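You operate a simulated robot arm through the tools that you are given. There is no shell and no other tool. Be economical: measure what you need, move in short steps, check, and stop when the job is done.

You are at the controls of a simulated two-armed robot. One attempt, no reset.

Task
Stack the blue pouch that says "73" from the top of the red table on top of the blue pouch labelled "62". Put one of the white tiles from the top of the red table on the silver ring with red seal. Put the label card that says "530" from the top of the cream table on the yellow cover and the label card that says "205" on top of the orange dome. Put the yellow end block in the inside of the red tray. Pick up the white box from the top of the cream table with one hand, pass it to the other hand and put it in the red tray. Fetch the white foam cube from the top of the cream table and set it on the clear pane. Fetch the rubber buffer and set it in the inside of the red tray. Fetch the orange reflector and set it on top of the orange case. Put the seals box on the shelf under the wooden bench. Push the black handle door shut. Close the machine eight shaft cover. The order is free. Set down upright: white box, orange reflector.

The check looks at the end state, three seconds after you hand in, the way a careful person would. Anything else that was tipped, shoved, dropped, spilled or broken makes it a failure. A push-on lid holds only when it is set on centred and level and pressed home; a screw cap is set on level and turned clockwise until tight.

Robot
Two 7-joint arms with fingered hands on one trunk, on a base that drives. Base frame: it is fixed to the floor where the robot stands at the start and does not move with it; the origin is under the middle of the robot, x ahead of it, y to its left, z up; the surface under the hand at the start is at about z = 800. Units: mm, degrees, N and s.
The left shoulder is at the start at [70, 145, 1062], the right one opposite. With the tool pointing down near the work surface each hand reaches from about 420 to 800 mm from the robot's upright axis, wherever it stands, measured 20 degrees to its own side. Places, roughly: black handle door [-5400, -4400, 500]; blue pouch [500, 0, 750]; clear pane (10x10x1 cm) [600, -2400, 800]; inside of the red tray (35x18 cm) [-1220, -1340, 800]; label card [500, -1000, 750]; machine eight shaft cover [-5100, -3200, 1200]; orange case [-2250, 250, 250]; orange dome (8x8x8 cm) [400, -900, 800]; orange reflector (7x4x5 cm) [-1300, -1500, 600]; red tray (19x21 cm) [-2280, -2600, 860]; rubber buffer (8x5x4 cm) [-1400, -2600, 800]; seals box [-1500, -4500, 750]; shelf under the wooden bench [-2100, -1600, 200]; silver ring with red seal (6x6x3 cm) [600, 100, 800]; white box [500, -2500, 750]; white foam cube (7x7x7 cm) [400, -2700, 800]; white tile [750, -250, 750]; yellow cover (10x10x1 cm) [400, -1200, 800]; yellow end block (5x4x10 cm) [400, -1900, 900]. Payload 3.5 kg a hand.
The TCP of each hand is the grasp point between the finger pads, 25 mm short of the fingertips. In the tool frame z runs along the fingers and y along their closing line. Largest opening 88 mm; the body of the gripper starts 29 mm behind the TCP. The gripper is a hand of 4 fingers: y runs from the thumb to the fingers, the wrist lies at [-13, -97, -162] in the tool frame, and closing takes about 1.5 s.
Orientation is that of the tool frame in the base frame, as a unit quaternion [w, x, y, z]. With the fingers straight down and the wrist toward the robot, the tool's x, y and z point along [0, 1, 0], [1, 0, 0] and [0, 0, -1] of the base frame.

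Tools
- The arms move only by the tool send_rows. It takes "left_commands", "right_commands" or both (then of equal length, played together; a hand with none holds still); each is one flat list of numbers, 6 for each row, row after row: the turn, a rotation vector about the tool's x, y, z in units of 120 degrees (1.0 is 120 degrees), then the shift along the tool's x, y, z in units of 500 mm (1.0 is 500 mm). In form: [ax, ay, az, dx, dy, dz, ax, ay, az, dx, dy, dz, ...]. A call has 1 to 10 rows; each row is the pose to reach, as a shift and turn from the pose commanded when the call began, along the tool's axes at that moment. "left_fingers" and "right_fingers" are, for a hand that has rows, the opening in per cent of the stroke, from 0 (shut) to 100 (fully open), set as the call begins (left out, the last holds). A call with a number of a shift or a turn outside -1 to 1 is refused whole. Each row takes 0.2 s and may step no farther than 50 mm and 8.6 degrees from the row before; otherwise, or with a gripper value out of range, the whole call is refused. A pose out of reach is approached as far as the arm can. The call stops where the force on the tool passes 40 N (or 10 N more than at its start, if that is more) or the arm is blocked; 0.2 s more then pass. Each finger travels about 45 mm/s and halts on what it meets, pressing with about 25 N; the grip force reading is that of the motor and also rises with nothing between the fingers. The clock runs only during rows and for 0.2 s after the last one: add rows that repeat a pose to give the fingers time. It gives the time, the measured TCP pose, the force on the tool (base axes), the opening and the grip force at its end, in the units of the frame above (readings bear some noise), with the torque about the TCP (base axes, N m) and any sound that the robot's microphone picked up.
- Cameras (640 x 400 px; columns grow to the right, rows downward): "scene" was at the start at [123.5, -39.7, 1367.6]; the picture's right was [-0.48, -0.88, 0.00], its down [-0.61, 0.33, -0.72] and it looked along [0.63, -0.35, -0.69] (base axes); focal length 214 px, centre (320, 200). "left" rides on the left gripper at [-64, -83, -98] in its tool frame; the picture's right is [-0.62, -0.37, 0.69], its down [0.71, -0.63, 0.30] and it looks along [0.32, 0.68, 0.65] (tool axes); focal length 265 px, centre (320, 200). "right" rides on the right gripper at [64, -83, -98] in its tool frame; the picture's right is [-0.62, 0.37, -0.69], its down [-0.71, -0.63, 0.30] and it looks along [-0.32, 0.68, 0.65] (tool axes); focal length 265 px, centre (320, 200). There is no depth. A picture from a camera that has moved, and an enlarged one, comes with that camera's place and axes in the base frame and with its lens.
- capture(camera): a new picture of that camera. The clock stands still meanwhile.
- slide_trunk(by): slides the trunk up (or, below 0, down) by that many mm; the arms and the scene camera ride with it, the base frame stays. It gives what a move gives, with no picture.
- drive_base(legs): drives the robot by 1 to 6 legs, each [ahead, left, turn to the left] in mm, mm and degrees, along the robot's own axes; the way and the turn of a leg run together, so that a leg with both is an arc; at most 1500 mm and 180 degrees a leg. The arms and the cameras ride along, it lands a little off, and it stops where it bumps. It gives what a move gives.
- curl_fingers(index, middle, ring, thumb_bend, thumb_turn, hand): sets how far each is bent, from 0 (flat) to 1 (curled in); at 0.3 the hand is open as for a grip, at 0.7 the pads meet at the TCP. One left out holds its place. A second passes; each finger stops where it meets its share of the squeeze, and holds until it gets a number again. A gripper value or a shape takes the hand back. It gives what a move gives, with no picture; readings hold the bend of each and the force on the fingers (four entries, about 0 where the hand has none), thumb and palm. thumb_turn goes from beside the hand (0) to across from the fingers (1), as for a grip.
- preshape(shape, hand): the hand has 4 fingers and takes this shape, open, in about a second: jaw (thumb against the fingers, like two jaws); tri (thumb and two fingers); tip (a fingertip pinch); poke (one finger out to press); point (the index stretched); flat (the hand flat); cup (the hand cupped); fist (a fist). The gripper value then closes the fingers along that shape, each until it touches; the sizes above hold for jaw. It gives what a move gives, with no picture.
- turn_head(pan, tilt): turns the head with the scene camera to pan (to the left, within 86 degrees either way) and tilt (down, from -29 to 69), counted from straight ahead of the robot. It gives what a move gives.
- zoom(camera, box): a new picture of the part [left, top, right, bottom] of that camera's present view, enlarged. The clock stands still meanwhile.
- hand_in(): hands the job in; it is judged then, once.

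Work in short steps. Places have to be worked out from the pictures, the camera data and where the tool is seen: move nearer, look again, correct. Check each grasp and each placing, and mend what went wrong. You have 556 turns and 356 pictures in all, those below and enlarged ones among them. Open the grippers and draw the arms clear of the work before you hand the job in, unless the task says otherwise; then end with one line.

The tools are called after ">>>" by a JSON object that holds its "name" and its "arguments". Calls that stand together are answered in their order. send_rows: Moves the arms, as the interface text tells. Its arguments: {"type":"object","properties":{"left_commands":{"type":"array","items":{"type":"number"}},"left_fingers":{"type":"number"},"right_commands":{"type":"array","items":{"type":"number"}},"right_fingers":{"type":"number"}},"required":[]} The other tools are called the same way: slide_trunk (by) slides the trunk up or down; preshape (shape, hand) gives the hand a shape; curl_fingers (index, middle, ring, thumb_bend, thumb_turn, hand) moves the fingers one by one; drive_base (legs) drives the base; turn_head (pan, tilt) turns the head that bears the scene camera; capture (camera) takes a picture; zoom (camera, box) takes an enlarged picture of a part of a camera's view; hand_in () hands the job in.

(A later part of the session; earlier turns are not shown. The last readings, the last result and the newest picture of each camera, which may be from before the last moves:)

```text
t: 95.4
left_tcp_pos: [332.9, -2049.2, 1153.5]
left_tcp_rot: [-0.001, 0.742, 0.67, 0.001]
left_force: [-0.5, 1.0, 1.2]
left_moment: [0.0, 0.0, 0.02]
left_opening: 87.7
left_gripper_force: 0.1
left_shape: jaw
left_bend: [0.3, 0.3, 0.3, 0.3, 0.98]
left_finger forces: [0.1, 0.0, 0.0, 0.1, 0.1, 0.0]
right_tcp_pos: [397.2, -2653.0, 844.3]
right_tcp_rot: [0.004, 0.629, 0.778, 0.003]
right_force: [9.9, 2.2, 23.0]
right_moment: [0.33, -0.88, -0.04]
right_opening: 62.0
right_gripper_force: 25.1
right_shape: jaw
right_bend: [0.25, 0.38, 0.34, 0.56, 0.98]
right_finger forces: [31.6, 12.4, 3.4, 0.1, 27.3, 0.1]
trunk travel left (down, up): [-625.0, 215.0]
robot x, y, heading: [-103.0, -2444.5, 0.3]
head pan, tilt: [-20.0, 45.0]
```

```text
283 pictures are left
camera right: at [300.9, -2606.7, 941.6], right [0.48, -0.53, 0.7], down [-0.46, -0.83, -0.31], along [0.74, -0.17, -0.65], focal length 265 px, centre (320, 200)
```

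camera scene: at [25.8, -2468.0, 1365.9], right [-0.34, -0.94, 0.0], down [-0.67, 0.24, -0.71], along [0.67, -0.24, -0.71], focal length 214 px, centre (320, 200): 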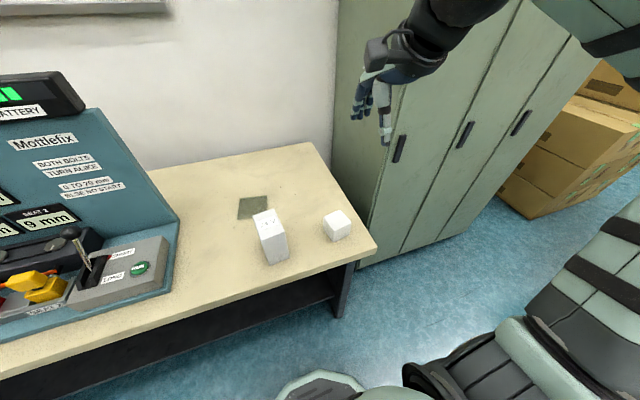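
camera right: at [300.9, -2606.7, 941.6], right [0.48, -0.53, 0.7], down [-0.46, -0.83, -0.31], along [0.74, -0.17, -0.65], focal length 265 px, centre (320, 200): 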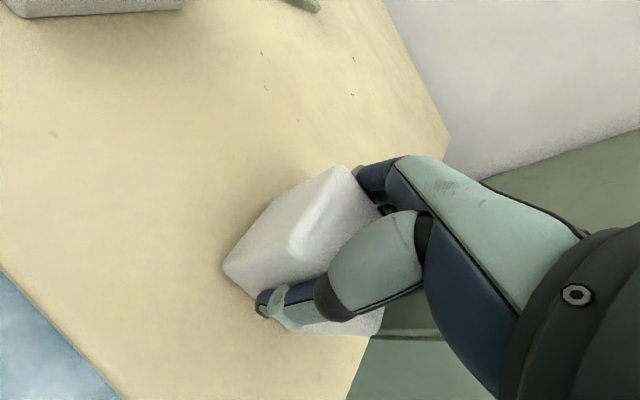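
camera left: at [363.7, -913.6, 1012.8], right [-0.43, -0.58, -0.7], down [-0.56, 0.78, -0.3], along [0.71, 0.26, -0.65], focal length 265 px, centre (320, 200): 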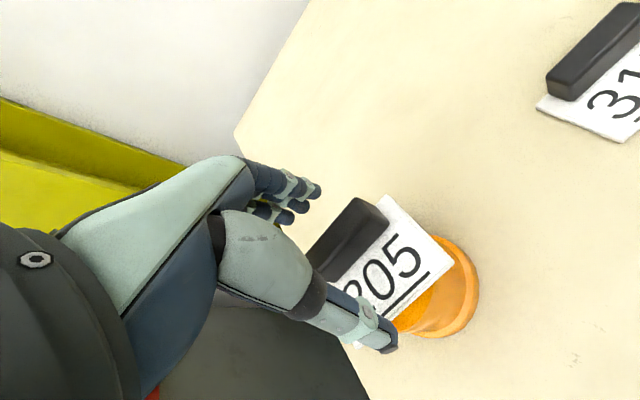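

An index fingertip pressed on the cube while descending. I'll lift slowly and check how it hangs.

>>> {"name": "send_rows", "arguments": {"right_commands": [0, 0, 0, 0, 0, -0.012, 0, 0, 0, 0, 0, -0.05, 0, 0, 0, 0, 0, -0.09, 0, 0, 0, 0, 0, -0.09]}}

>>> {"name": "capture", "arguments": {"camera": "right"}}

>>> {"name": "zoom", "arguments": {"camera": "scene", "box": [280, 150, 400, 250]}}

```text
t: 96.4
left_tcp_pos: [334.4, -2051.3, 1153.9]
left_tcp_rot: [-0.001, 0.741, 0.672, 0.001]
left_force: [-0.8, 0.8, -0.4]
left_moment: [-0.02, -0.03, 0.0]
left_opening: 87.7
left_gripper_force: 0.0
left_shape: jaw
left_bend: [0.3, 0.3, 0.3, 0.3, 0.98]
left_finger forces: [0.0, 0.0, 0.0, 0.0, 0.0, 0.0]
right_tcp_pos: [396.9, -2655.9, 886.2]
right_tcp_rot: [0.0, 0.628, 0.778, 0.0]
right_force: [0.0, 0.0, -0.6]
right_moment: [-0.01, 0.03, -0.01]
right_opening: 60.0
right_gripper_force: 25.8
right_shape: jaw
right_bend: [0.28, 0.4, 0.36, 0.56, 0.98]
right_finger forces: [20.2, 10.3, 2.9, 0.1, 30.5, 0.1]
trunk travel left (down, up): [-625.0, 215.0]
robot x, y, heading: [-105.3, -2439.5, 0.2]
head pan, tilt: [-20.0, 45.0]
```

```text
282 pictures are left
camera right: at [300.1, -2609.9, 985.4], right [0.49, -0.53, 0.69], down [-0.47, -0.83, -0.3], along [0.74, -0.17, -0.66], focal length 265 px, centre (320, 200)
```

right: 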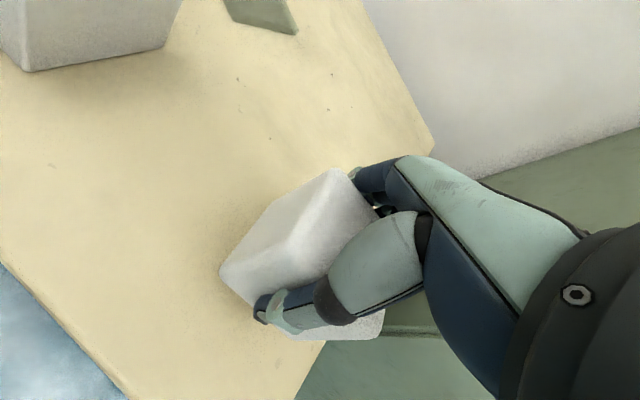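

```text
4.00 times, centred on (340, 200) of scene
camera zoom: at [26.2, -2468.3, 1365.8], right [-0.34, -0.94, 0.0], down [-0.67, 0.24, -0.71], along [0.67, -0.24, -0.71], focal length 858 px, centre (240, 200)
```

zoom: 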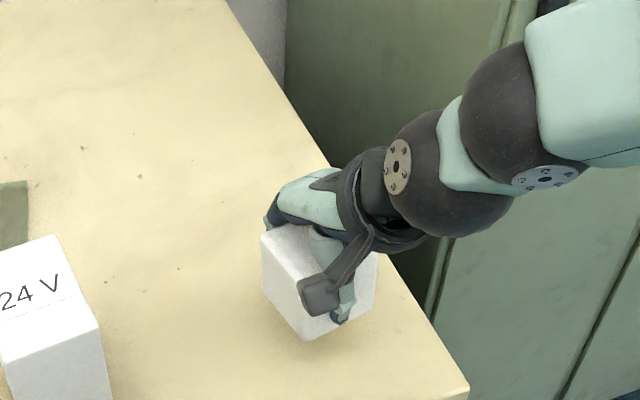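

Held fine. Lift and carry over to the pane at about [597,−2415].

>>> {"name": "send_rows", "arguments": {"right_commands": [0, 0, 0, 0, 0, -0.083, 0, 0, 0, 0, 0, -0.166, 0, 0, 0, 0, 0, -0.248, 0, 0, 0, 0.0553, 0.0704, -0.248, 0, 0, 0, 0.1106, 0.1408, -0.248, 0, 0, 0, 0.166, 0.211, -0.248, 0, 0, 0, 0.221, 0.2816, -0.248, 0, 0, 0, 0.2765, 0.352, -0.248, 0, 0, 0, 0.332, 0.4224, -0.248, 0, 0, 0, 0.387, 0.4926, -0.248]}}

>>> {"name": "capture", "arguments": {"camera": "right"}}

>>> {"name": "capture", "arguments": {"camera": "scene"}}

```text
t: 98.6
left_tcp_pos: [336.8, -2049.4, 1152.3]
left_tcp_rot: [-0.002, 0.742, 0.671, 0.0]
left_force: [0.3, 0.4, 0.1]
left_moment: [0.01, 0.01, -0.01]
left_opening: 87.6
left_gripper_force: 0.0
left_shape: jaw
left_bend: [0.3, 0.3, 0.3, 0.3, 0.98]
left_finger forces: [0.1, 0.1, 0.1, 0.1, 0.0, 0.0]
right_tcp_pos: [594.8, -2410.8, 1010.2]
right_tcp_rot: [-0.002, 0.628, 0.778, -0.002]
right_force: [-0.7, 1.2, 0.1]
right_moment: [0.02, 0.0, 0.01]
right_opening: 59.9
right_gripper_force: 24.8
right_shape: jaw
right_bend: [0.28, 0.41, 0.36, 0.56, 0.98]
right_finger forces: [18.4, 9.9, 3.0, 0.0, 29.4, 0.0]
trunk travel left (down, up): [-625.0, 215.0]
robot x, y, heading: [-101.9, -2440.1, 0.3]
head pan, tilt: [-20.0, 45.0]
```

```text
280 pictures are left
camera right: at [498.9, -2363.7, 1108.9], right [0.49, -0.53, 0.69], down [-0.47, -0.83, -0.3], along [0.73, -0.17, -0.66], focal length 265 px, centre (320, 200)
```

right: 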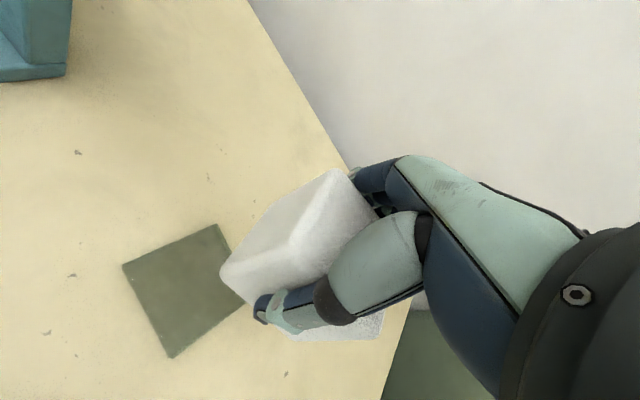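

```text
279 pictures are left
camera scene: at [28.6, -2466.0, 1365.7], right [-0.34, -0.94, 0.0], down [-0.67, 0.24, -0.71], along [0.66, -0.24, -0.71], focal length 214 px, centre (320, 200)
```

scene: 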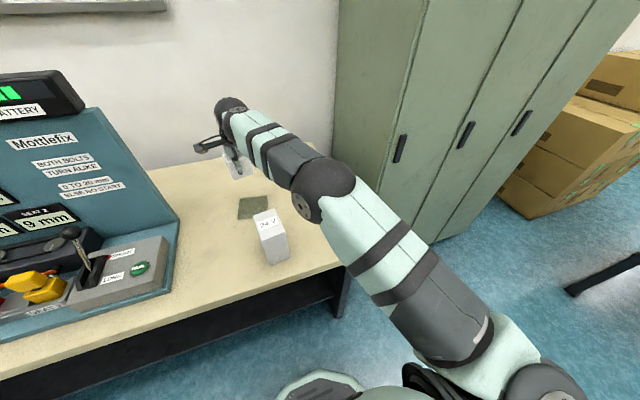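

Pane centre is about [599,−2416]. Lower the cube over it, stopping a bit short.

>>> {"name": "send_rows", "arguments": {"right_commands": [0, 0, 0, -0.002, 0.008, 0.07, 0, 0, 0, -0.002, 0.008, 0.15, 0, 0, 0, -0.002, 0.008, 0.22, 0, 0, 0, -0.002, 0.008, 0.28, 0, 0, 0, -0.002, 0.008, 0.28]}}

>>> {"name": "capture", "arguments": {"camera": "right"}}

>>> {"name": "zoom", "arguments": {"camera": "scene", "box": [190, 140, 310, 240]}}

```text
t: 99.8
left_tcp_pos: [334.4, -2051.2, 1153.9]
left_tcp_rot: [-0.001, 0.741, 0.671, 0.002]
left_force: [0.6, -0.5, -0.6]
left_moment: [0.02, 0.02, 0.05]
left_opening: 87.9
left_gripper_force: 0.0
left_shape: jaw
left_bend: [0.3, 0.3, 0.3, 0.3, 0.98]
left_finger forces: [0.0, 0.1, 0.0, 0.0, 0.0, 0.0]
right_tcp_pos: [600.9, -2414.8, 870.9]
right_tcp_rot: [0.001, 0.628, 0.778, 0.001]
right_force: [-0.6, 0.1, -0.5]
right_moment: [0.02, 0.01, -0.02]
right_opening: 59.7
right_gripper_force: 24.3
right_shape: jaw
right_bend: [0.28, 0.41, 0.36, 0.56, 0.98]
right_finger forces: [18.0, 9.8, 3.1, 0.0, 29.4, 0.0]
trunk travel left (down, up): [-625.0, 215.0]
robot x, y, heading: [-102.2, -2439.0, 0.2]
head pan, tilt: [-20.0, 45.0]
```

```text
278 pictures are left
camera right: at [504.8, -2367.3, 968.9], right [0.49, -0.53, 0.69], down [-0.47, -0.83, -0.31], along [0.74, -0.17, -0.65], focal length 265 px, centre (320, 200)
```

right: 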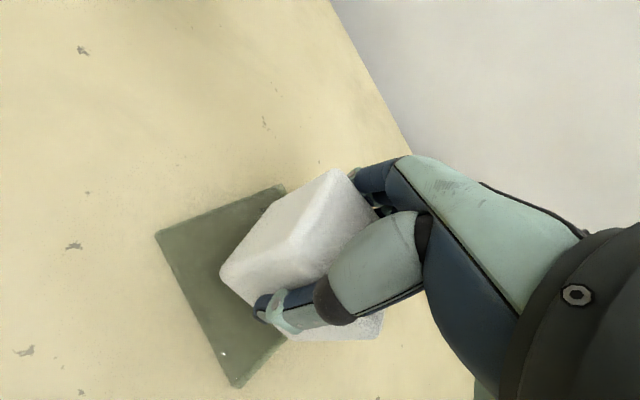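

```text
4.00 times, centred on (250, 190) of scene
camera zoom: at [25.5, -2467.6, 1365.9], right [-0.34, -0.94, 0.0], down [-0.67, 0.24, -0.71], along [0.67, -0.24, -0.71], focal length 858 px, centre (600, 240)
```

zoom: 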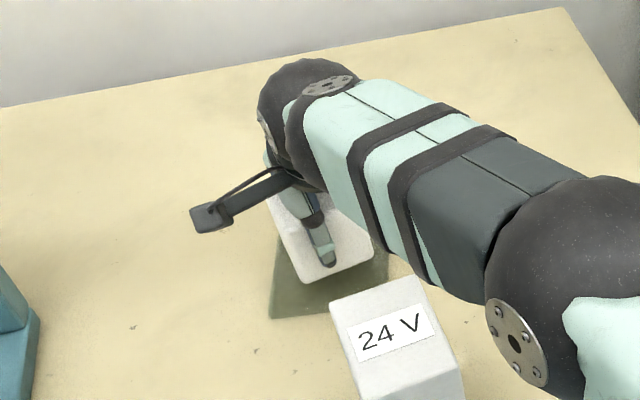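

A small correction of [−6,+5], then lower to contact.

>>> {"name": "send_rows", "arguments": {"right_commands": [0, 0, 0, 0.012, -0.0096, 0, 0, 0, 0, 0.012, -0.0096, 0.016, 0, 0, 0, 0.012, -0.0096, 0.024, 0, 0, 0, 0.012, -0.0096, 0.03, 0, 0, 0, 0.012, -0.0096, 0.03]}}

```text
t: 101.0
left_tcp_pos: [333.5, -2051.6, 1154.3]
left_tcp_rot: [-0.003, 0.741, 0.671, 0.002]
left_force: [0.2, -0.5, -0.6]
left_moment: [-0.01, 0.0, -0.02]
left_opening: 87.9
left_gripper_force: 0.0
left_shape: jaw
left_bend: [0.3, 0.3, 0.3, 0.3, 0.98]
left_finger forces: [0.1, 0.0, 0.1, 0.1, 0.1, 0.0]
right_tcp_pos: [594.8, -2408.7, 855.7]
right_tcp_rot: [0.0, 0.628, 0.778, 0.001]
right_force: [0.0, 0.2, 3.2]
right_moment: [0.09, -0.08, -0.04]
right_opening: 59.6
right_gripper_force: 24.8
right_shape: jaw
right_bend: [0.28, 0.41, 0.36, 0.56, 0.98]
right_finger forces: [18.7, 10.0, 3.0, 0.1, 29.5, 0.0]
trunk travel left (down, up): [-625.0, 215.0]
robot x, y, heading: [-101.8, -2443.6, 0.3]
head pan, tilt: [-20.0, 45.0]
```

Light contact (3 N). I'll go 1.5 mm more, then release and rise.

>>> {"name": "send_rows", "arguments": {"right_commands": [0, 0, 0, 0, 0, 0.004, 0, 0, 0, 0, 0, 0.004]}}

>>> {"name": "send_rows", "arguments": {"right_commands": [0, 0, 0, 0, 0, 0, 0, 0, 0, 0, 0, 0, 0, 0, 0, 0, 0, 0, 0, 0, 0, 0, 0, 0, 0, 0, 0, 0, 0, 0], "right_fingers": 100}}

>>> {"name": "send_rows", "arguments": {"right_commands": [0, 0, 0, 0, 0, -0.05, 0, 0, 0, 0, 0, -0.13, 0, 0, 0, 0, 0, -0.21, 0, 0, 0, 0, 0, -0.29, 0, 0, 0, 0, 0, -0.36]}}

>>> {"name": "capture", "arguments": {"camera": "right"}}

```text
t: 101.6
left_tcp_pos: [333.7, -2050.9, 1154.3]
left_tcp_rot: [-0.002, 0.741, 0.671, 0.003]
left_force: [0.1, 0.2, 0.2]
left_moment: [0.03, -0.02, 0.01]
left_opening: 87.9
left_gripper_force: 0.1
left_shape: jaw
left_bend: [0.3, 0.3, 0.3, 0.3, 0.98]
left_finger forces: [0.0, 0.0, 0.0, 0.0, 0.0, 0.1]
right_tcp_pos: [594.6, -2408.8, 856.5]
right_tcp_rot: [0.002, 0.629, 0.778, 0.001]
right_force: [0.8, -0.2, 6.9]
right_moment: [0.2, -0.17, -0.04]
right_opening: 59.6
right_gripper_force: 25.2
right_shape: jaw
right_bend: [0.28, 0.41, 0.36, 0.56, 0.98]
right_finger forces: [19.9, 10.0, 3.0, 0.0, 29.8, 0.1]
trunk travel left (down, up): [-625.0, 215.0]
robot x, y, heading: [-98.4, -2442.3, 0.3]
head pan, tilt: [-20.0, 45.0]
```

```text
t: 102.8
left_tcp_pos: [332.5, -2051.9, 1154.6]
left_tcp_rot: [-0.002, 0.741, 0.671, 0.002]
left_force: [0.4, 0.4, 0.4]
left_moment: [-0.03, 0.01, -0.01]
left_opening: 87.6
left_gripper_force: 0.1
left_shape: jaw
left_bend: [0.3, 0.3, 0.3, 0.3, 0.98]
left_finger forces: [0.0, 0.1, 0.0, 0.1, 0.1, 0.1]
right_tcp_pos: [594.7, -2408.3, 855.9]
right_tcp_rot: [0.001, 0.629, 0.778, 0.001]
right_force: [-1.1, -2.4, 7.7]
right_moment: [0.12, -0.18, -0.04]
right_opening: 88.0
right_gripper_force: 0.1
right_shape: jaw
right_bend: [0.28, 0.3, 0.3, 0.29, 0.98]
right_finger forces: [6.2, 0.1, 0.1, 0.0, 4.8, 0.1]
trunk travel left (down, up): [-625.0, 215.0]
robot x, y, heading: [-101.9, -2439.5, -0.1]
head pan, tilt: [-20.0, 45.0]
```

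```text
t: 104.0
left_tcp_pos: [334.5, -2052.3, 1153.6]
left_tcp_rot: [-0.002, 0.742, 0.671, 0.002]
left_force: [0.6, -0.8, 0.8]
left_moment: [0.01, -0.02, 0.0]
left_opening: 87.8
left_gripper_force: 0.1
left_shape: jaw
left_bend: [0.3, 0.3, 0.3, 0.3, 0.98]
left_finger forces: [0.0, 0.0, 0.0, 0.0, 0.0, 0.0]
right_tcp_pos: [596.3, -2410.9, 1032.7]
right_tcp_rot: [-0.001, 0.629, 0.778, 0.0]
right_force: [-0.1, 0.4, -0.7]
right_moment: [0.02, 0.0, 0.0]
right_opening: 88.1
right_gripper_force: 0.0
right_shape: jaw
right_bend: [0.29, 0.3, 0.3, 0.29, 0.97]
right_finger forces: [3.4, 0.0, 0.0, 0.1, 3.5, 0.0]
trunk travel left (down, up): [-625.0, 215.0]
robot x, y, heading: [-101.0, -2439.3, 0.0]
head pan, tilt: [-20.0, 45.0]
```

```text
276 pictures are left
camera right: at [500.4, -2365.9, 1129.7], right [0.49, -0.53, 0.69], down [-0.47, -0.83, -0.3], along [0.74, -0.17, -0.65], focal length 265 px, centre (320, 200)
```

right: 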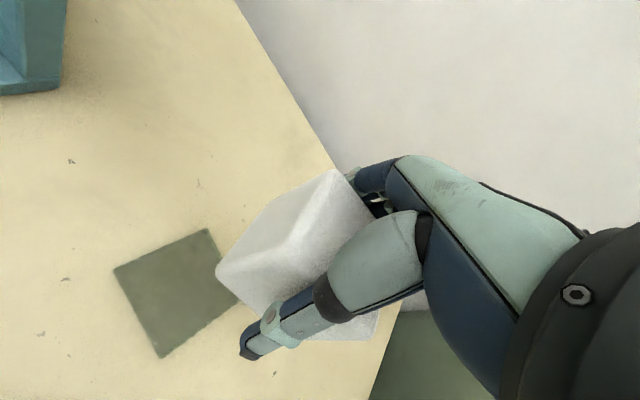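

The cube stayed wedged in the open hand. I'll put it back down on the pane and spread the fingers wider.

>>> {"name": "send_rows", "arguments": {"right_commands": [0, 0, 0, 0, 0, 0.08, 0, 0, 0, 0, 0, 0.16, 0, 0, 0, 0, 0, 0.24, 0, 0, 0, 0, 0, 0.31, 0, 0, 0, 0, 0, 0.345, 0, 0, 0, 0, 0, 0.354, 0, 0, 0, 0, 0, 0.357, 0, 0, 0, 0, 0, 0.357]}}

>>> {"name": "capture", "arguments": {"camera": "right"}}

```text
t: 105.8
left_tcp_pos: [333.0, -2050.8, 1155.0]
left_tcp_rot: [-0.002, 0.741, 0.671, 0.003]
left_force: [-0.1, 0.4, -0.8]
left_moment: [-0.03, 0.0, 0.0]
left_opening: 87.7
left_gripper_force: 0.0
left_shape: jaw
left_bend: [0.3, 0.3, 0.3, 0.3, 0.98]
left_finger forces: [0.0, 0.0, 0.0, 0.1, 0.0, 0.0]
right_tcp_pos: [596.8, -2409.4, 856.2]
right_tcp_rot: [0.001, 0.628, 0.778, 0.001]
right_force: [-0.9, -0.4, 7.2]
right_moment: [0.06, -0.1, 0.0]
right_opening: 87.9
right_gripper_force: 0.0
right_shape: jaw
right_bend: [0.29, 0.3, 0.3, 0.29, 0.97]
right_finger forces: [5.2, 0.1, 0.1, 0.1, 5.1, 0.0]
trunk travel left (down, up): [-625.0, 215.0]
robot x, y, heading: [-104.1, -2442.4, 0.4]
head pan, tilt: [-20.0, 45.0]
```

```text
275 pictures are left
camera right: at [499.3, -2363.5, 954.3], right [0.49, -0.53, 0.69], down [-0.46, -0.83, -0.31], along [0.74, -0.17, -0.65], focal length 265 px, centre (320, 200)
```

right: 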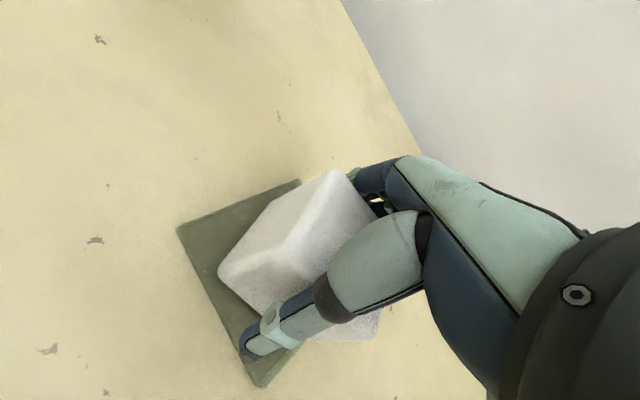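

Cube is centred on the pane. Spread the fingers to free it.

>>> {"name": "curl_fingers", "arguments": {"hand": "right", "index": 0.05, "middle": 0.05, "ring": 0.05, "thumb_bend": 0.05}}

>>> {"name": "capture", "arguments": {"camera": "right"}}

```text
t: 106.8
left_tcp_pos: [334.6, -2049.3, 1152.8]
left_tcp_rot: [-0.002, 0.742, 0.671, 0.002]
left_force: [-0.5, 0.8, 0.6]
left_moment: [0.03, -0.02, 0.0]
left_opening: 87.9
left_gripper_force: 0.1
left_shape: jaw
left_bend: [0.3, 0.3, 0.3, 0.3, 0.98]
left_finger forces: [0.0, 0.0, 0.0, 0.0, 0.1, 0.0]
right_tcp_pos: [595.8, -2409.7, 856.4]
right_tcp_rot: [0.0, 0.629, 0.778, 0.0]
right_force: [0.2, -0.1, 0.1]
right_moment: [-0.01, -0.01, 0.02]
right_opening: 126.5
right_gripper_force: 0.0
right_shape: fingers
right_bend: [0.05, 0.05, 0.05, 0.05, 0.97]
right_finger forces: [0.0, 0.1, 0.0, 0.0, 0.0, 0.1]
trunk travel left (down, up): [-625.0, 215.0]
robot x, y, heading: [-103.1, -2443.2, 0.2]
head pan, tilt: [-20.0, 45.0]
```

```text
274 pictures are left
camera right: at [500.0, -2363.3, 953.0], right [0.49, -0.53, 0.69], down [-0.47, -0.83, -0.31], along [0.74, -0.17, -0.65], focal length 265 px, centre (320, 200)
```

right: 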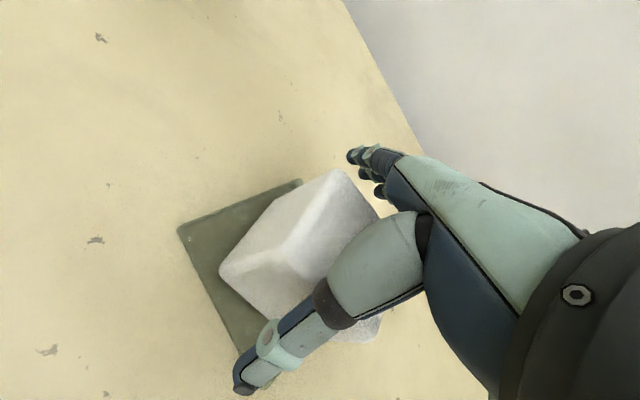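

Freed (opening 126). Rise straight up and check.

>>> {"name": "send_rows", "arguments": {"right_commands": [0, 0, 0, 0, 0, -0.05, 0, 0, 0, 0, 0, -0.13, 0, 0, 0, 0, 0, -0.21, 0, 0, 0, 0, 0, -0.29, 0, 0, 0, 0, 0, -0.37, 0, 0, 0, 0, 0, -0.42]}}

>>> {"name": "capture", "arguments": {"camera": "right"}}

```text
t: 108.2
left_tcp_pos: [333.3, -2050.6, 1154.2]
left_tcp_rot: [-0.001, 0.742, 0.671, 0.002]
left_force: [-0.1, -0.7, 0.0]
left_moment: [0.02, -0.02, 0.01]
left_opening: 87.9
left_gripper_force: 0.1
left_shape: jaw
left_bend: [0.3, 0.3, 0.3, 0.3, 0.98]
left_finger forces: [0.1, 0.1, 0.1, 0.0, 0.0, 0.0]
right_tcp_pos: [586.0, -2410.9, 1066.8]
right_tcp_rot: [0.001, 0.628, 0.778, 0.0]
right_force: [0.1, -0.3, -0.2]
right_moment: [0.02, 0.01, 0.01]
right_opening: 126.4
right_gripper_force: 0.0
right_shape: fingers
right_bend: [0.05, 0.05, 0.05, 0.05, 0.97]
right_finger forces: [0.0, 0.0, 0.1, 0.0, 0.0, 0.0]
right hand out of reach, approached as far as the arm can: row 6
trunk travel left (down, up): [-625.0, 215.0]
robot x, y, heading: [-103.2, -2441.4, 0.4]
head pan, tilt: [-20.0, 45.0]
```

```text
273 pictures are left
camera right: at [490.8, -2364.4, 1164.9], right [0.49, -0.53, 0.69], down [-0.46, -0.83, -0.31], along [0.74, -0.17, -0.65], focal length 265 px, centre (320, 200)
```

right: 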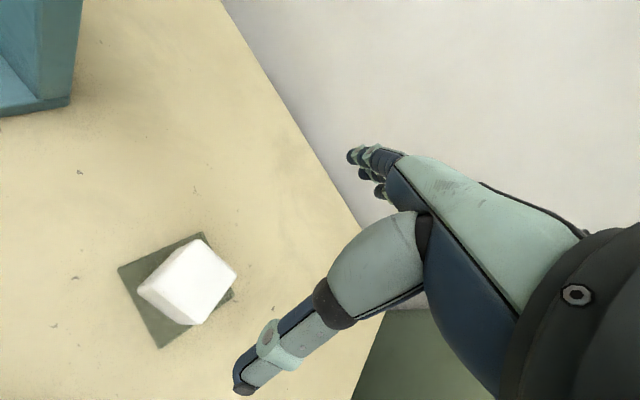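

Foam cube is set on the pane. Next is the white box. Plan: right hand grips it horizontally from the front, then the left takes it from above. I'll back the base 260 mm and look.

>>> {"name": "drive_base", "arguments": {"legs": [[-260, 0, 0]]}}

>>> {"name": "zoom", "arguments": {"camera": "scene", "box": [200, 80, 360, 180]}}

```text
t: 110.0
left_tcp_pos: [79.5, -2050.9, 1153.4]
left_tcp_rot: [-0.003, 0.741, 0.671, 0.001]
left_force: [0.1, -0.4, 0.6]
left_moment: [-0.01, 0.0, 0.01]
left_opening: 87.6
left_gripper_force: 0.0
left_shape: jaw
left_bend: [0.3, 0.3, 0.3, 0.3, 0.98]
left_finger forces: [0.0, 0.0, 0.0, 0.0, 0.0, 0.0]
right_tcp_pos: [332.5, -2411.1, 1065.0]
right_tcp_rot: [-0.001, 0.628, 0.778, 0.0]
right_force: [0.1, 0.4, -0.2]
right_moment: [0.0, 0.0, 0.02]
right_opening: 126.3
right_gripper_force: 0.0
right_shape: fingers
right_bend: [0.05, 0.05, 0.05, 0.05, 0.97]
right_finger forces: [0.1, 0.0, 0.0, 0.0, 0.0, 0.1]
trunk travel left (down, up): [-625.0, 215.0]
robot x, y, heading: [-355.4, -2439.9, 0.4]
head pan, tilt: [-20.0, 45.0]
```

```text
4.00 times, centred on (280, 130) of scene
camera zoom: at [-228.4, -2469.1, 1365.8], right [-0.34, -0.94, 0.0], down [-0.67, 0.24, -0.71], along [0.67, -0.24, -0.71], focal length 858 px, centre (480, 480)
```

zoom: 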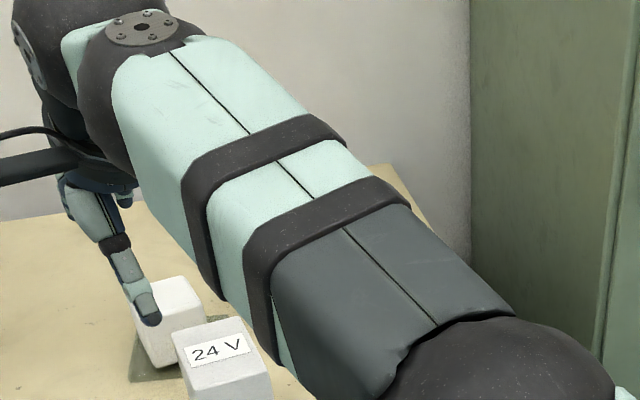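

I'll rotate the right hand to point forward (120° about the tool diagonal), retracting as it goes: first part now.

>>> {"name": "send_rows", "arguments": {"right_commands": [-0.041, -0.041, -0.041, -0.0064, -0.0178, 0.005, -0.082, -0.082, -0.082, -0.0128, -0.0356, 0.01, -0.123, -0.123, -0.123, -0.0192, -0.0534, 0.015, -0.164, -0.164, -0.164, -0.0256, -0.0712, 0.02, -0.205, -0.205, -0.205, -0.032, -0.089, 0.025, -0.246, -0.246, -0.246, -0.0384, -0.107, 0.03, -0.287, -0.287, -0.287, -0.0448, -0.125, 0.035, -0.328, -0.328, -0.328, -0.0512, -0.142, 0.04, -0.369, -0.369, -0.369, -0.0576, -0.16, 0.045, -0.41, -0.41, -0.41, -0.064, -0.178, 0.05], "right_fingers": 100}}

>>> {"name": "capture", "arguments": {"camera": "scene"}}

```text
t: 112.4
left_tcp_pos: [78.4, -2052.4, 1154.3]
left_tcp_rot: [-0.001, 0.741, 0.671, 0.002]
left_force: [-0.3, 0.5, -0.5]
left_moment: [-0.01, 0.01, -0.01]
left_opening: 87.7
left_gripper_force: 0.1
left_shape: jaw
left_bend: [0.3, 0.3, 0.3, 0.3, 0.98]
left_finger forces: [0.0, 0.0, 0.0, 0.0, 0.1, 0.0]
right_tcp_pos: [257.0, -2474.2, 1064.4]
right_tcp_rot: [0.556, 0.185, 0.807, 0.079]
right_force: [0.2, -0.1, 0.7]
right_moment: [0.01, -0.03, 0.02]
right_opening: 88.0
right_gripper_force: 0.1
right_shape: jaw
right_bend: [0.3, 0.3, 0.3, 0.3, 0.97]
right_finger forces: [0.2, 0.1, 0.0, 0.1, 0.1, 0.1]
trunk travel left (down, up): [-625.0, 215.0]
robot x, y, heading: [-357.8, -2439.4, 0.5]
head pan, tilt: [-20.0, 45.0]
stopped in row 10 (right hand): the arm was blocked; the commanded pose is now the measured one
```

```text
271 pictures are left
camera scene: at [-229.5, -2468.8, 1365.9], right [-0.34, -0.94, 0.0], down [-0.67, 0.24, -0.71], along [0.67, -0.24, -0.71], focal length 214 px, centre (320, 200)
```

scene: 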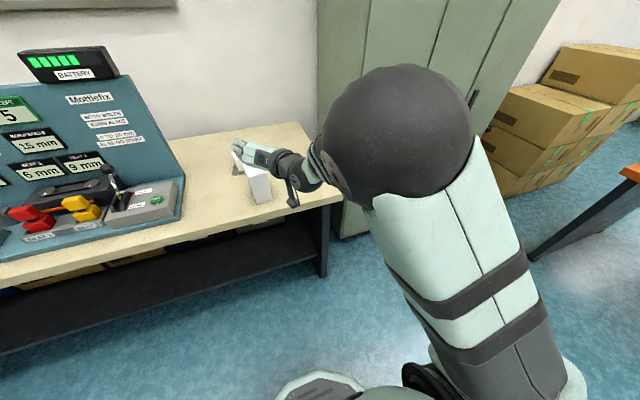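

Stopped by a joint limit up there. I'll go lower and forward while finishing the rotation.

>>> {"name": "send_rows", "arguments": {"right_commands": [0, 0, 0, 0.06, -0.022, 0.042, 0, 0, 0, 0.12, -0.044, 0.084, 0, 0, 0, 0.18, -0.065, 0.125, -0.026, -0.026, -0.033, 0.241, -0.087, 0.167, -0.052, -0.052, -0.066, 0.241, -0.087, 0.167, -0.078, -0.078, -0.099, 0.241, -0.087, 0.167, -0.104, -0.104, -0.132, 0.241, -0.087, 0.167, -0.13, -0.13, -0.165, 0.241, -0.087, 0.167, -0.154, -0.156, -0.1955, 0.241, -0.087, 0.167]}}

>>> {"name": "capture", "arguments": {"camera": "scene"}}

>>> {"name": "capture", "arguments": {"camera": "right"}}

```text
t: 114.4
left_tcp_pos: [79.7, -2052.1, 1153.2]
left_tcp_rot: [-0.002, 0.741, 0.671, 0.002]
left_force: [0.7, -1.0, 0.2]
left_moment: [0.01, -0.02, 0.01]
left_opening: 87.8
left_gripper_force: 0.0
left_shape: jaw
left_bend: [0.3, 0.3, 0.3, 0.3, 0.98]
left_finger forces: [0.0, 0.0, 0.0, 0.0, 0.0, 0.0]
right_tcp_pos: [288.1, -2474.3, 912.1]
right_tcp_rot: [0.704, -0.066, 0.705, 0.061]
right_force: [-0.2, 0.4, -0.3]
right_moment: [0.01, -0.02, 0.0]
right_opening: 87.8
right_gripper_force: 0.1
right_shape: jaw
right_bend: [0.3, 0.3, 0.3, 0.3, 0.97]
right_finger forces: [0.0, 0.1, 0.0, 0.0, 0.1, 0.0]
trunk travel left (down, up): [-625.0, 215.0]
robot x, y, heading: [-360.9, -2440.1, 0.5]
head pan, tilt: [-20.0, 45.0]
```

```text
270 pictures are left
camera scene: at [-228.6, -2469.4, 1365.8], right [-0.34, -0.94, 0.0], down [-0.67, 0.24, -0.71], along [0.67, -0.24, -0.71], focal length 214 px, centre (320, 200)
```

scene: 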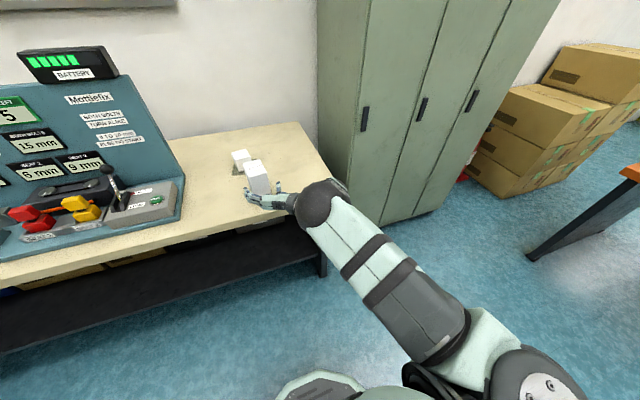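

```text
269 pictures are left
camera right: at [204.7, -2572.4, 848.4], right [-0.75, 0.24, 0.62], down [0.41, -0.56, 0.72], along [0.52, 0.79, 0.32], focal length 265 px, centre (320, 200)
```

right: 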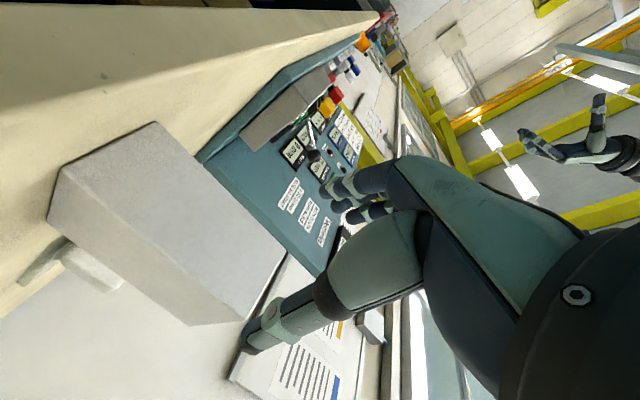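

>>> {"name": "zoom", "arguments": {"camera": "scene", "box": [220, 140, 300, 220]}}

```text
5.00 times, centred on (260, 180) of scene
camera zoom: at [-228.6, -2469.4, 1365.8], right [-0.34, -0.94, 0.0], down [-0.67, 0.24, -0.71], along [0.67, -0.24, -0.71], focal length 1072 px, centre (620, 300)
```

zoom: 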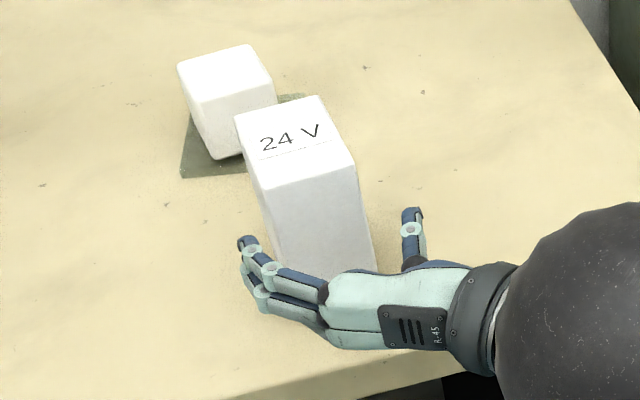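

Box centre is about [410,−2462], yaw 6°, width 62. I'll align and advance the hand around its near part.

>>> {"name": "send_rows", "arguments": {"right_commands": [0.016, 0, 0, 0.019, -0.008, 0, 0.033, 0, 0, 0.038, -0.016, 0, 0.033, 0, 0, 0.038, -0.016, 0.06, 0.033, 0, 0, 0.038, -0.016, 0.12, 0.033, 0, 0, 0.038, -0.016, 0.17, 0.033, 0, 0, 0.038, -0.016, 0.17]}}

>>> {"name": "zoom", "arguments": {"camera": "scene", "box": [220, 140, 300, 220]}}

```text
t: 115.8
left_tcp_pos: [78.3, -2051.3, 1152.9]
left_tcp_rot: [-0.003, 0.741, 0.672, 0.001]
left_force: [0.5, 0.2, -0.9]
left_moment: [0.03, -0.01, 0.02]
left_opening: 87.7
left_gripper_force: 0.1
left_shape: jaw
left_bend: [0.3, 0.3, 0.3, 0.3, 0.98]
left_finger forces: [0.0, 0.0, 0.1, 0.0, 0.0, 0.0]
right_tcp_pos: [370.8, -2466.5, 892.6]
right_tcp_rot: [0.706, -0.041, 0.706, 0.036]
right_force: [-0.8, -0.5, 0.1]
right_moment: [-0.01, 0.01, 0.01]
right_opening: 88.0
right_gripper_force: 0.1
right_shape: jaw
right_bend: [0.3, 0.3, 0.3, 0.3, 0.97]
right_finger forces: [0.7, 0.0, 0.0, 0.1, 0.0, 0.1]
trunk travel left (down, up): [-625.0, 215.0]
robot x, y, heading: [-355.0, -2442.6, 0.5]
head pan, tilt: [-20.0, 45.0]
```

```text
5.00 times, centred on (260, 180) of scene
camera zoom: at [-229.5, -2469.0, 1365.9], right [-0.34, -0.94, 0.0], down [-0.67, 0.24, -0.71], along [0.67, -0.24, -0.71], focal length 1072 px, centre (620, 300)
```

zoom: 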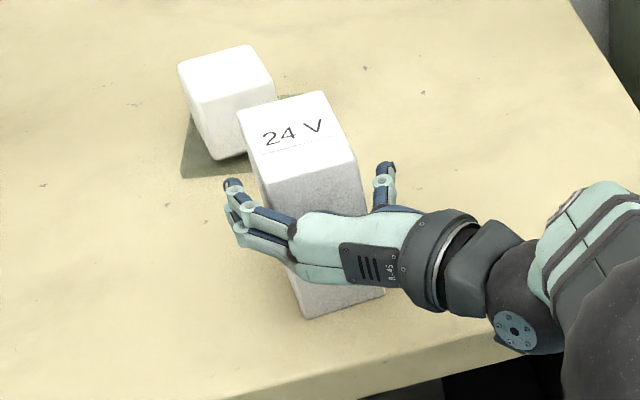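

The hand straddles the box. Close gripper.

>>> {"name": "send_rows", "arguments": {"right_commands": [0, 0, 0, 0, 0, -0.01, 0, 0, 0, 0, 0, -0.01, 0, 0, 0, 0, 0, -0.01, 0, 0, 0, 0, 0, -0.01, 0, 0, 0, 0, 0, -0.01, 0, 0, 0, 0, 0, -0.01, 0, 0, 0, 0, 0, -0.01], "right_fingers": 0}}

>>> {"name": "zoom", "arguments": {"camera": "scene", "box": [220, 140, 300, 220]}}

```text
t: 117.4
left_tcp_pos: [79.3, -2051.2, 1154.2]
left_tcp_rot: [-0.003, 0.742, 0.671, 0.001]
left_force: [-0.6, 0.5, 0.0]
left_moment: [0.01, -0.01, -0.02]
left_opening: 87.6
left_gripper_force: 0.1
left_shape: jaw
left_bend: [0.3, 0.3, 0.3, 0.3, 0.98]
left_finger forces: [0.0, 0.0, 0.1, 0.0, 0.1, 0.1]
right_tcp_pos: [368.0, -2466.2, 892.5]
right_tcp_rot: [0.706, -0.041, 0.706, 0.036]
right_force: [-1.1, 0.1, -1.1]
right_moment: [-0.09, -0.04, -0.05]
right_opening: 61.1
right_gripper_force: 25.0
right_shape: jaw
right_bend: [0.38, 0.38, 0.35, 0.63, 1.0]
right_finger forces: [13.3, 7.6, 3.2, 0.0, 24.1, 0.1]
trunk travel left (down, up): [-625.0, 215.0]
robot x, y, heading: [-360.5, -2442.0, 0.5]
head pan, tilt: [-20.0, 45.0]
```

```text
5.00 times, centred on (260, 180) of scene
camera zoom: at [-229.2, -2469.2, 1365.9], right [-0.34, -0.94, 0.0], down [-0.67, 0.24, -0.71], along [0.67, -0.24, -0.71], focal length 1072 px, centre (620, 300)
```

zoom: 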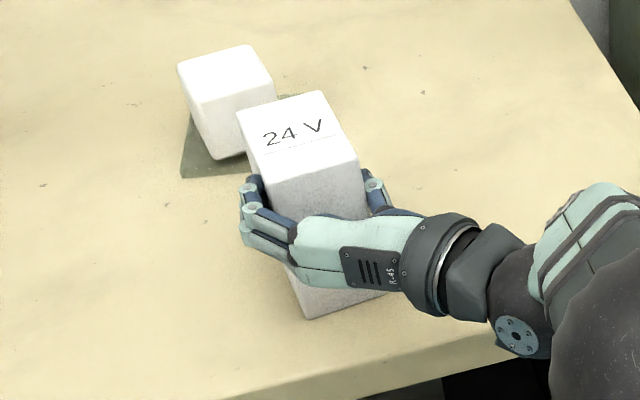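

Good grip at 61 mm. Lift slowly.

>>> {"name": "send_rows", "arguments": {"right_commands": [0, 0, 0, -0.02, 0, 0, 0, 0, 0, -0.06, 0, 0, 0, 0, 0, -0.12, 0, 0, 0, 0, 0, -0.16, 0, 0]}}

>>> {"name": "capture", "arguments": {"camera": "scene"}}

```text
t: 118.4
left_tcp_pos: [80.1, -2052.6, 1152.6]
left_tcp_rot: [-0.002, 0.741, 0.671, 0.001]
left_force: [-0.3, 0.6, -0.3]
left_moment: [0.02, -0.02, -0.01]
left_opening: 87.9
left_gripper_force: 0.1
left_shape: jaw
left_bend: [0.3, 0.3, 0.3, 0.3, 0.98]
left_finger forces: [0.0, 0.0, 0.0, 0.1, 0.0, 0.0]
right_tcp_pos: [368.0, -2466.1, 971.7]
right_tcp_rot: [0.705, -0.04, 0.707, 0.036]
right_force: [-0.4, 0.0, -2.9]
right_moment: [-0.01, 0.11, 0.01]
right_opening: 61.1
right_gripper_force: 24.9
right_shape: jaw
right_bend: [0.38, 0.39, 0.36, 0.64, 0.98]
right_finger forces: [14.1, 7.2, 2.6, 0.1, 24.0, 0.0]
trunk travel left (down, up): [-625.0, 215.0]
robot x, y, heading: [-356.8, -2443.2, 0.3]
head pan, tilt: [-20.0, 45.0]
```

```text
265 pictures are left
camera scene: at [-228.9, -2469.1, 1365.8], right [-0.34, -0.94, 0.0], down [-0.67, 0.24, -0.71], along [0.67, -0.24, -0.71], focal length 214 px, centre (320, 200)
```

scene: 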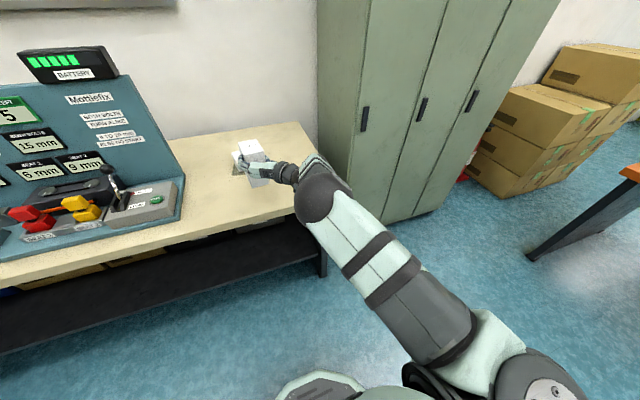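

Lifted (about 0.3 kg). I'll bring the box back and left so the left hand can reach its far half from above.

>>> {"name": "send_rows", "arguments": {"right_commands": [0, 0, 0, -0.02, 0.03, -0.04, 0, 0, 0, -0.04, 0.06, -0.09, 0, 0, 0, -0.04, 0.09, -0.14, 0, 0, 0, -0.04, 0.12, -0.19, 0, 0, 0, -0.04, 0.143, -0.227]}}

>>> {"name": "capture", "arguments": {"camera": "scene"}}

```text
t: 119.6
left_tcp_pos: [79.1, -2052.0, 1152.3]
left_tcp_rot: [-0.002, 0.742, 0.671, 0.001]
left_force: [0.1, 0.0, -0.8]
left_moment: [-0.01, 0.0, 0.01]
left_opening: 88.0
left_gripper_force: 0.0
left_shape: jaw
left_bend: [0.3, 0.3, 0.3, 0.3, 0.98]
left_finger forces: [0.0, 0.0, 0.0, 0.0, 0.0, 0.0]
right_tcp_pos: [250.2, -2419.8, 983.9]
right_tcp_rot: [0.7, -0.028, 0.713, 0.032]
right_force: [-0.1, -0.1, -3.7]
right_moment: [0.0, 0.15, -0.01]
right_opening: 60.9
right_gripper_force: 25.1
right_shape: jaw
right_bend: [0.38, 0.39, 0.36, 0.64, 0.98]
right_finger forces: [14.0, 7.4, 2.6, 0.1, 23.8, 0.0]
trunk travel left (down, up): [-625.0, 215.0]
robot x, y, heading: [-355.6, -2441.8, 0.2]
head pan, tilt: [-20.0, 45.0]
```

```text
264 pictures are left
camera scene: at [-229.0, -2469.0, 1365.9], right [-0.34, -0.94, 0.0], down [-0.67, 0.24, -0.71], along [0.67, -0.24, -0.71], focal length 214 px, centre (320, 200)
```

scene: 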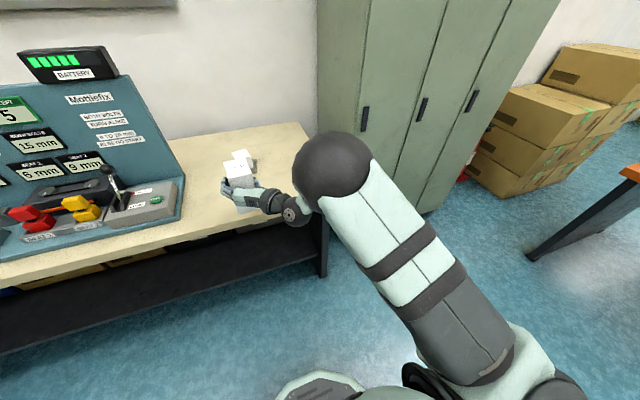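

>>> {"name": "zoom", "arguments": {"camera": "scene", "box": [200, 130, 300, 230]}}

```text
4.00 times, centred on (250, 180) of scene
camera zoom: at [-229.0, -2469.0, 1365.9], right [-0.34, -0.94, 0.0], down [-0.67, 0.24, -0.71], along [0.67, -0.24, -0.71], focal length 858 px, centre (600, 280)
```

zoom: 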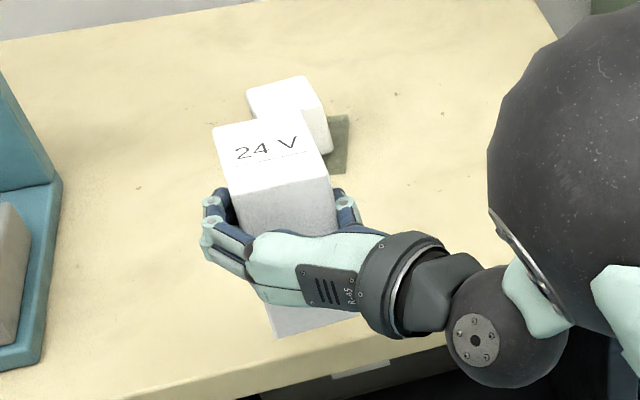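

Box top spans x 251–337 at z≈1016. Bring the left hand over, rotating its closing line across the box (+78°), stopping short to its left.

>>> {"name": "send_rows", "arguments": {"left_commands": [0, 0, 0.065, -0.038, 0.05, 0, 0, 0, 0.13, -0.076, 0.1, 0, 0, 0, 0.195, -0.114, 0.15, 0, 0, 0, 0.26, -0.152, 0.2, 0, 0, 0, 0.325, -0.19, 0.25, 0, 0, 0, 0.39, -0.228, 0.3, 0, 0, 0, 0.455, -0.266, 0.35, 0, 0, 0, 0.52, -0.304, 0.4, 0, 0, 0, 0.585, -0.342, 0.45, 0, 0, 0, 0.65, -0.38, 0.5, 0]}}

>>> {"name": "capture", "arguments": {"camera": "scene"}}

>>> {"name": "capture", "arguments": {"camera": "left"}}

```text
t: 121.4
left_tcp_pos: [267.9, -2223.6, 1152.1]
left_tcp_rot: [0.005, 0.972, 0.236, -0.007]
left_force: [10.5, -27.0, -4.6]
left_moment: [2.59, 0.5, 2.22]
left_opening: 88.0
left_gripper_force: 0.0
left_shape: jaw
left_bend: [0.3, 0.3, 0.3, 0.3, 0.98]
left_finger forces: [0.0, 0.0, 0.0, 0.0, 0.0, 0.0]
left hand out of reach, approached as far as the arm can: row 9
right_tcp_pos: [253.5, -2420.1, 989.0]
right_tcp_rot: [0.701, -0.023, 0.712, 0.036]
right_force: [0.2, -1.1, -3.4]
right_moment: [-0.01, 0.13, 0.04]
right_opening: 61.3
right_gripper_force: 25.1
right_shape: jaw
right_bend: [0.38, 0.39, 0.36, 0.64, 0.98]
right_finger forces: [14.2, 7.4, 2.5, 0.0, 24.0, 0.1]
trunk travel left (down, up): [-625.0, 215.0]
robot x, y, heading: [-359.0, -2441.7, 0.3]
head pan, tilt: [-20.0, 45.0]
stopped in row 9 (left hand): the force on the tool passed its limit at 273 N (the readings are from after the stop); the commanded pose is now the measured one
```

```text
262 pictures are left
camera scene: at [-226.5, -2471.9, 1365.5], right [-0.34, -0.94, 0.0], down [-0.67, 0.24, -0.71], along [0.66, -0.24, -0.71], focal length 214 px, centre (320, 200)
```

scene: 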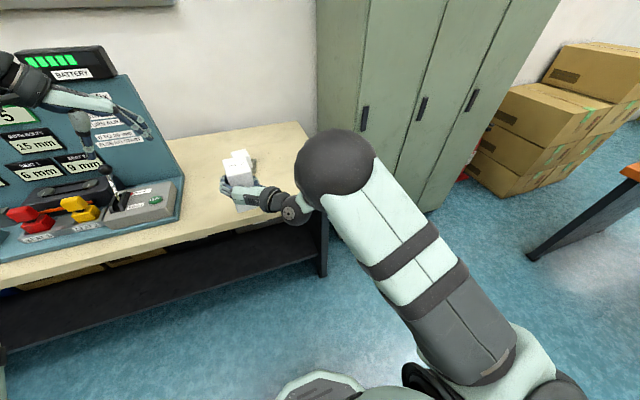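

```text
261 pictures are left
camera left: at [172.8, -2176.5, 1250.7], right [-0.73, 0.04, -0.69], down [0.34, 0.88, -0.32], along [0.6, -0.47, -0.65], focal length 265 px, centre (320, 200)
```

left: 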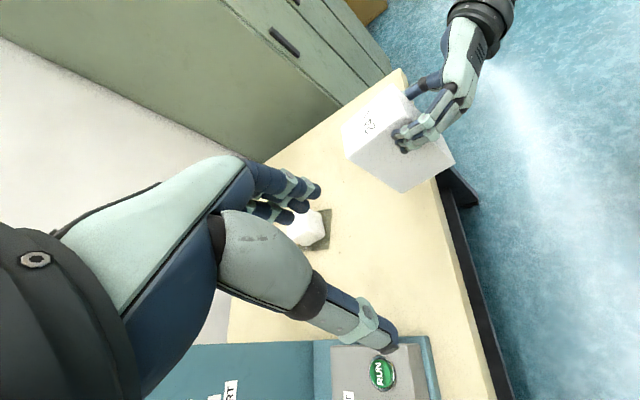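

The left arm met resistance (likely its own joint limits near that height). I'll move it lower and slightly away first, no rotation, and read the force.

>>> {"name": "send_rows", "arguments": {"left_commands": [0, 0, 0, 0, -0.04, 0.0, 0, 0, 0, 0.02, -0.04, 0.06, 0, 0, 0, 0.054, -0.04, 0.12, 0, 0, 0, 0.054, -0.04, 0.18]}}

>>> {"name": "turn_head", "arguments": {"pan": 25, "tilt": 35}}

>>> {"name": "capture", "arguments": {"camera": "scene"}}

```text
t: 122.4
left_tcp_pos: [275.6, -2190.6, 1063.3]
left_tcp_rot: [0.005, 0.972, 0.233, -0.005]
left_force: [-0.4, -0.7, 0.1]
left_moment: [-0.02, 0.01, 0.0]
left_opening: 87.8
left_gripper_force: 0.0
left_shape: jaw
left_bend: [0.3, 0.3, 0.3, 0.3, 0.98]
left_finger forces: [0.1, 0.0, 0.1, 0.0, 0.0, 0.1]
right_tcp_pos: [250.3, -2418.6, 992.2]
right_tcp_rot: [0.702, -0.025, 0.71, 0.036]
right_force: [-0.9, 0.0, -3.4]
right_moment: [0.0, 0.14, 0.03]
right_opening: 60.9
right_gripper_force: 24.7
right_shape: jaw
right_bend: [0.38, 0.39, 0.36, 0.64, 0.98]
right_finger forces: [14.3, 7.4, 2.5, 0.0, 24.1, 0.0]
trunk travel left (down, up): [-625.0, 215.0]
robot x, y, heading: [-357.6, -2443.2, 0.4]
head pan, tilt: [-20.0, 45.0]
```

```text
t: 123.6
left_tcp_pos: [276.5, -2191.8, 1064.8]
left_tcp_rot: [0.005, 0.972, 0.234, -0.005]
left_force: [-0.4, 0.7, 0.1]
left_moment: [-0.02, 0.05, -0.02]
left_opening: 87.8
left_gripper_force: 0.0
left_shape: jaw
left_bend: [0.3, 0.3, 0.3, 0.3, 0.98]
left_finger forces: [0.0, 0.0, 0.0, 0.1, 0.0, 0.1]
right_tcp_pos: [250.9, -2418.7, 992.2]
right_tcp_rot: [0.703, -0.024, 0.71, 0.036]
right_force: [-0.1, -0.3, -2.7]
right_moment: [-0.03, 0.11, 0.02]
right_opening: 61.1
right_gripper_force: 24.9
right_shape: jaw
right_bend: [0.38, 0.39, 0.36, 0.64, 0.98]
right_finger forces: [14.3, 7.5, 2.4, 0.0, 24.2, 0.0]
trunk travel left (down, up): [-625.0, 215.0]
robot x, y, heading: [-354.0, -2442.1, 0.5]
head pan, tilt: [25.0, 35.0]
```

```text
260 pictures are left
camera scene: at [-225.5, -2404.2, 1380.6], right [0.43, -0.9, 0.0], down [-0.52, -0.25, -0.82], along [0.74, 0.35, -0.57], focal length 214 px, centre (320, 200)
```

scene: 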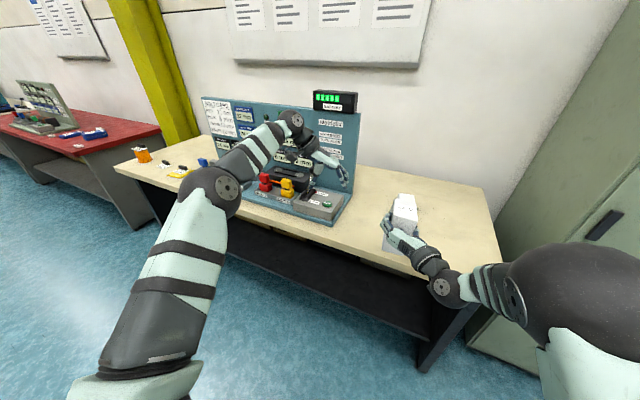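

Clear now. I'll rotate the remaining 21° and slide over the box at z≈1068 (tips 15 mm above it).

>>> {"name": "send_rows", "arguments": {"left_commands": [0, 0, 0.06, 0, 0, -0.01, 0, 0, 0.12, 0, 0, -0.015, 0, 0, 0.175, -0.024, 0.07, -0.015, 0, 0, 0.175, -0.048, 0.14, -0.015, 0, 0, 0.175, -0.072, 0.21, -0.015]}}

>>> {"name": "capture", "arguments": {"camera": "left"}}

```text
t: 124.0
left_tcp_pos: [287.5, -2193.0, 1067.7]
left_tcp_rot: [0.011, 0.979, 0.203, -0.002]
left_force: [15.1, -23.0, -24.9]
left_moment: [0.96, -0.89, 1.43]
left_opening: 87.8
left_gripper_force: 0.1
left_shape: jaw
left_bend: [0.3, 0.3, 0.3, 0.3, 0.98]
left_finger forces: [0.0, 0.0, 0.0, 0.0, 0.1, 0.0]
left hand out of reach, approached as far as the arm can: row 2
right_tcp_pos: [252.2, -2420.2, 990.4]
right_tcp_rot: [0.701, -0.022, 0.712, 0.035]
right_force: [-0.6, 0.1, -4.5]
right_moment: [-0.03, 0.12, 0.01]
right_opening: 61.2
right_gripper_force: 24.9
right_shape: jaw
right_bend: [0.38, 0.39, 0.36, 0.64, 0.98]
right_finger forces: [14.1, 7.4, 2.3, 0.0, 24.1, 0.1]
trunk travel left (down, up): [-625.0, 215.0]
robot x, y, heading: [-356.2, -2441.8, 0.5]
head pan, tilt: [25.0, 35.0]
stopped in row 2 (left hand): the force on the tool passed its limit at 286 N (the readings are from after the stop); the commanded pose is now the measured one
```

```text
259 pictures are left
camera left: at [194.9, -2138.0, 1165.1], right [-0.72, 0.07, -0.69], down [0.4, 0.86, -0.32], along [0.57, -0.51, -0.64], focal length 265 px, centre (320, 200)
```

left: 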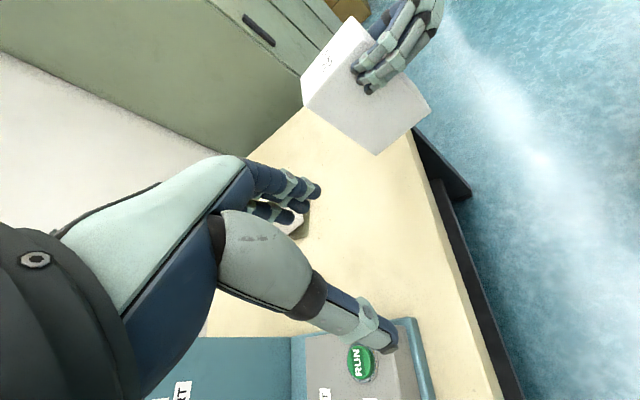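

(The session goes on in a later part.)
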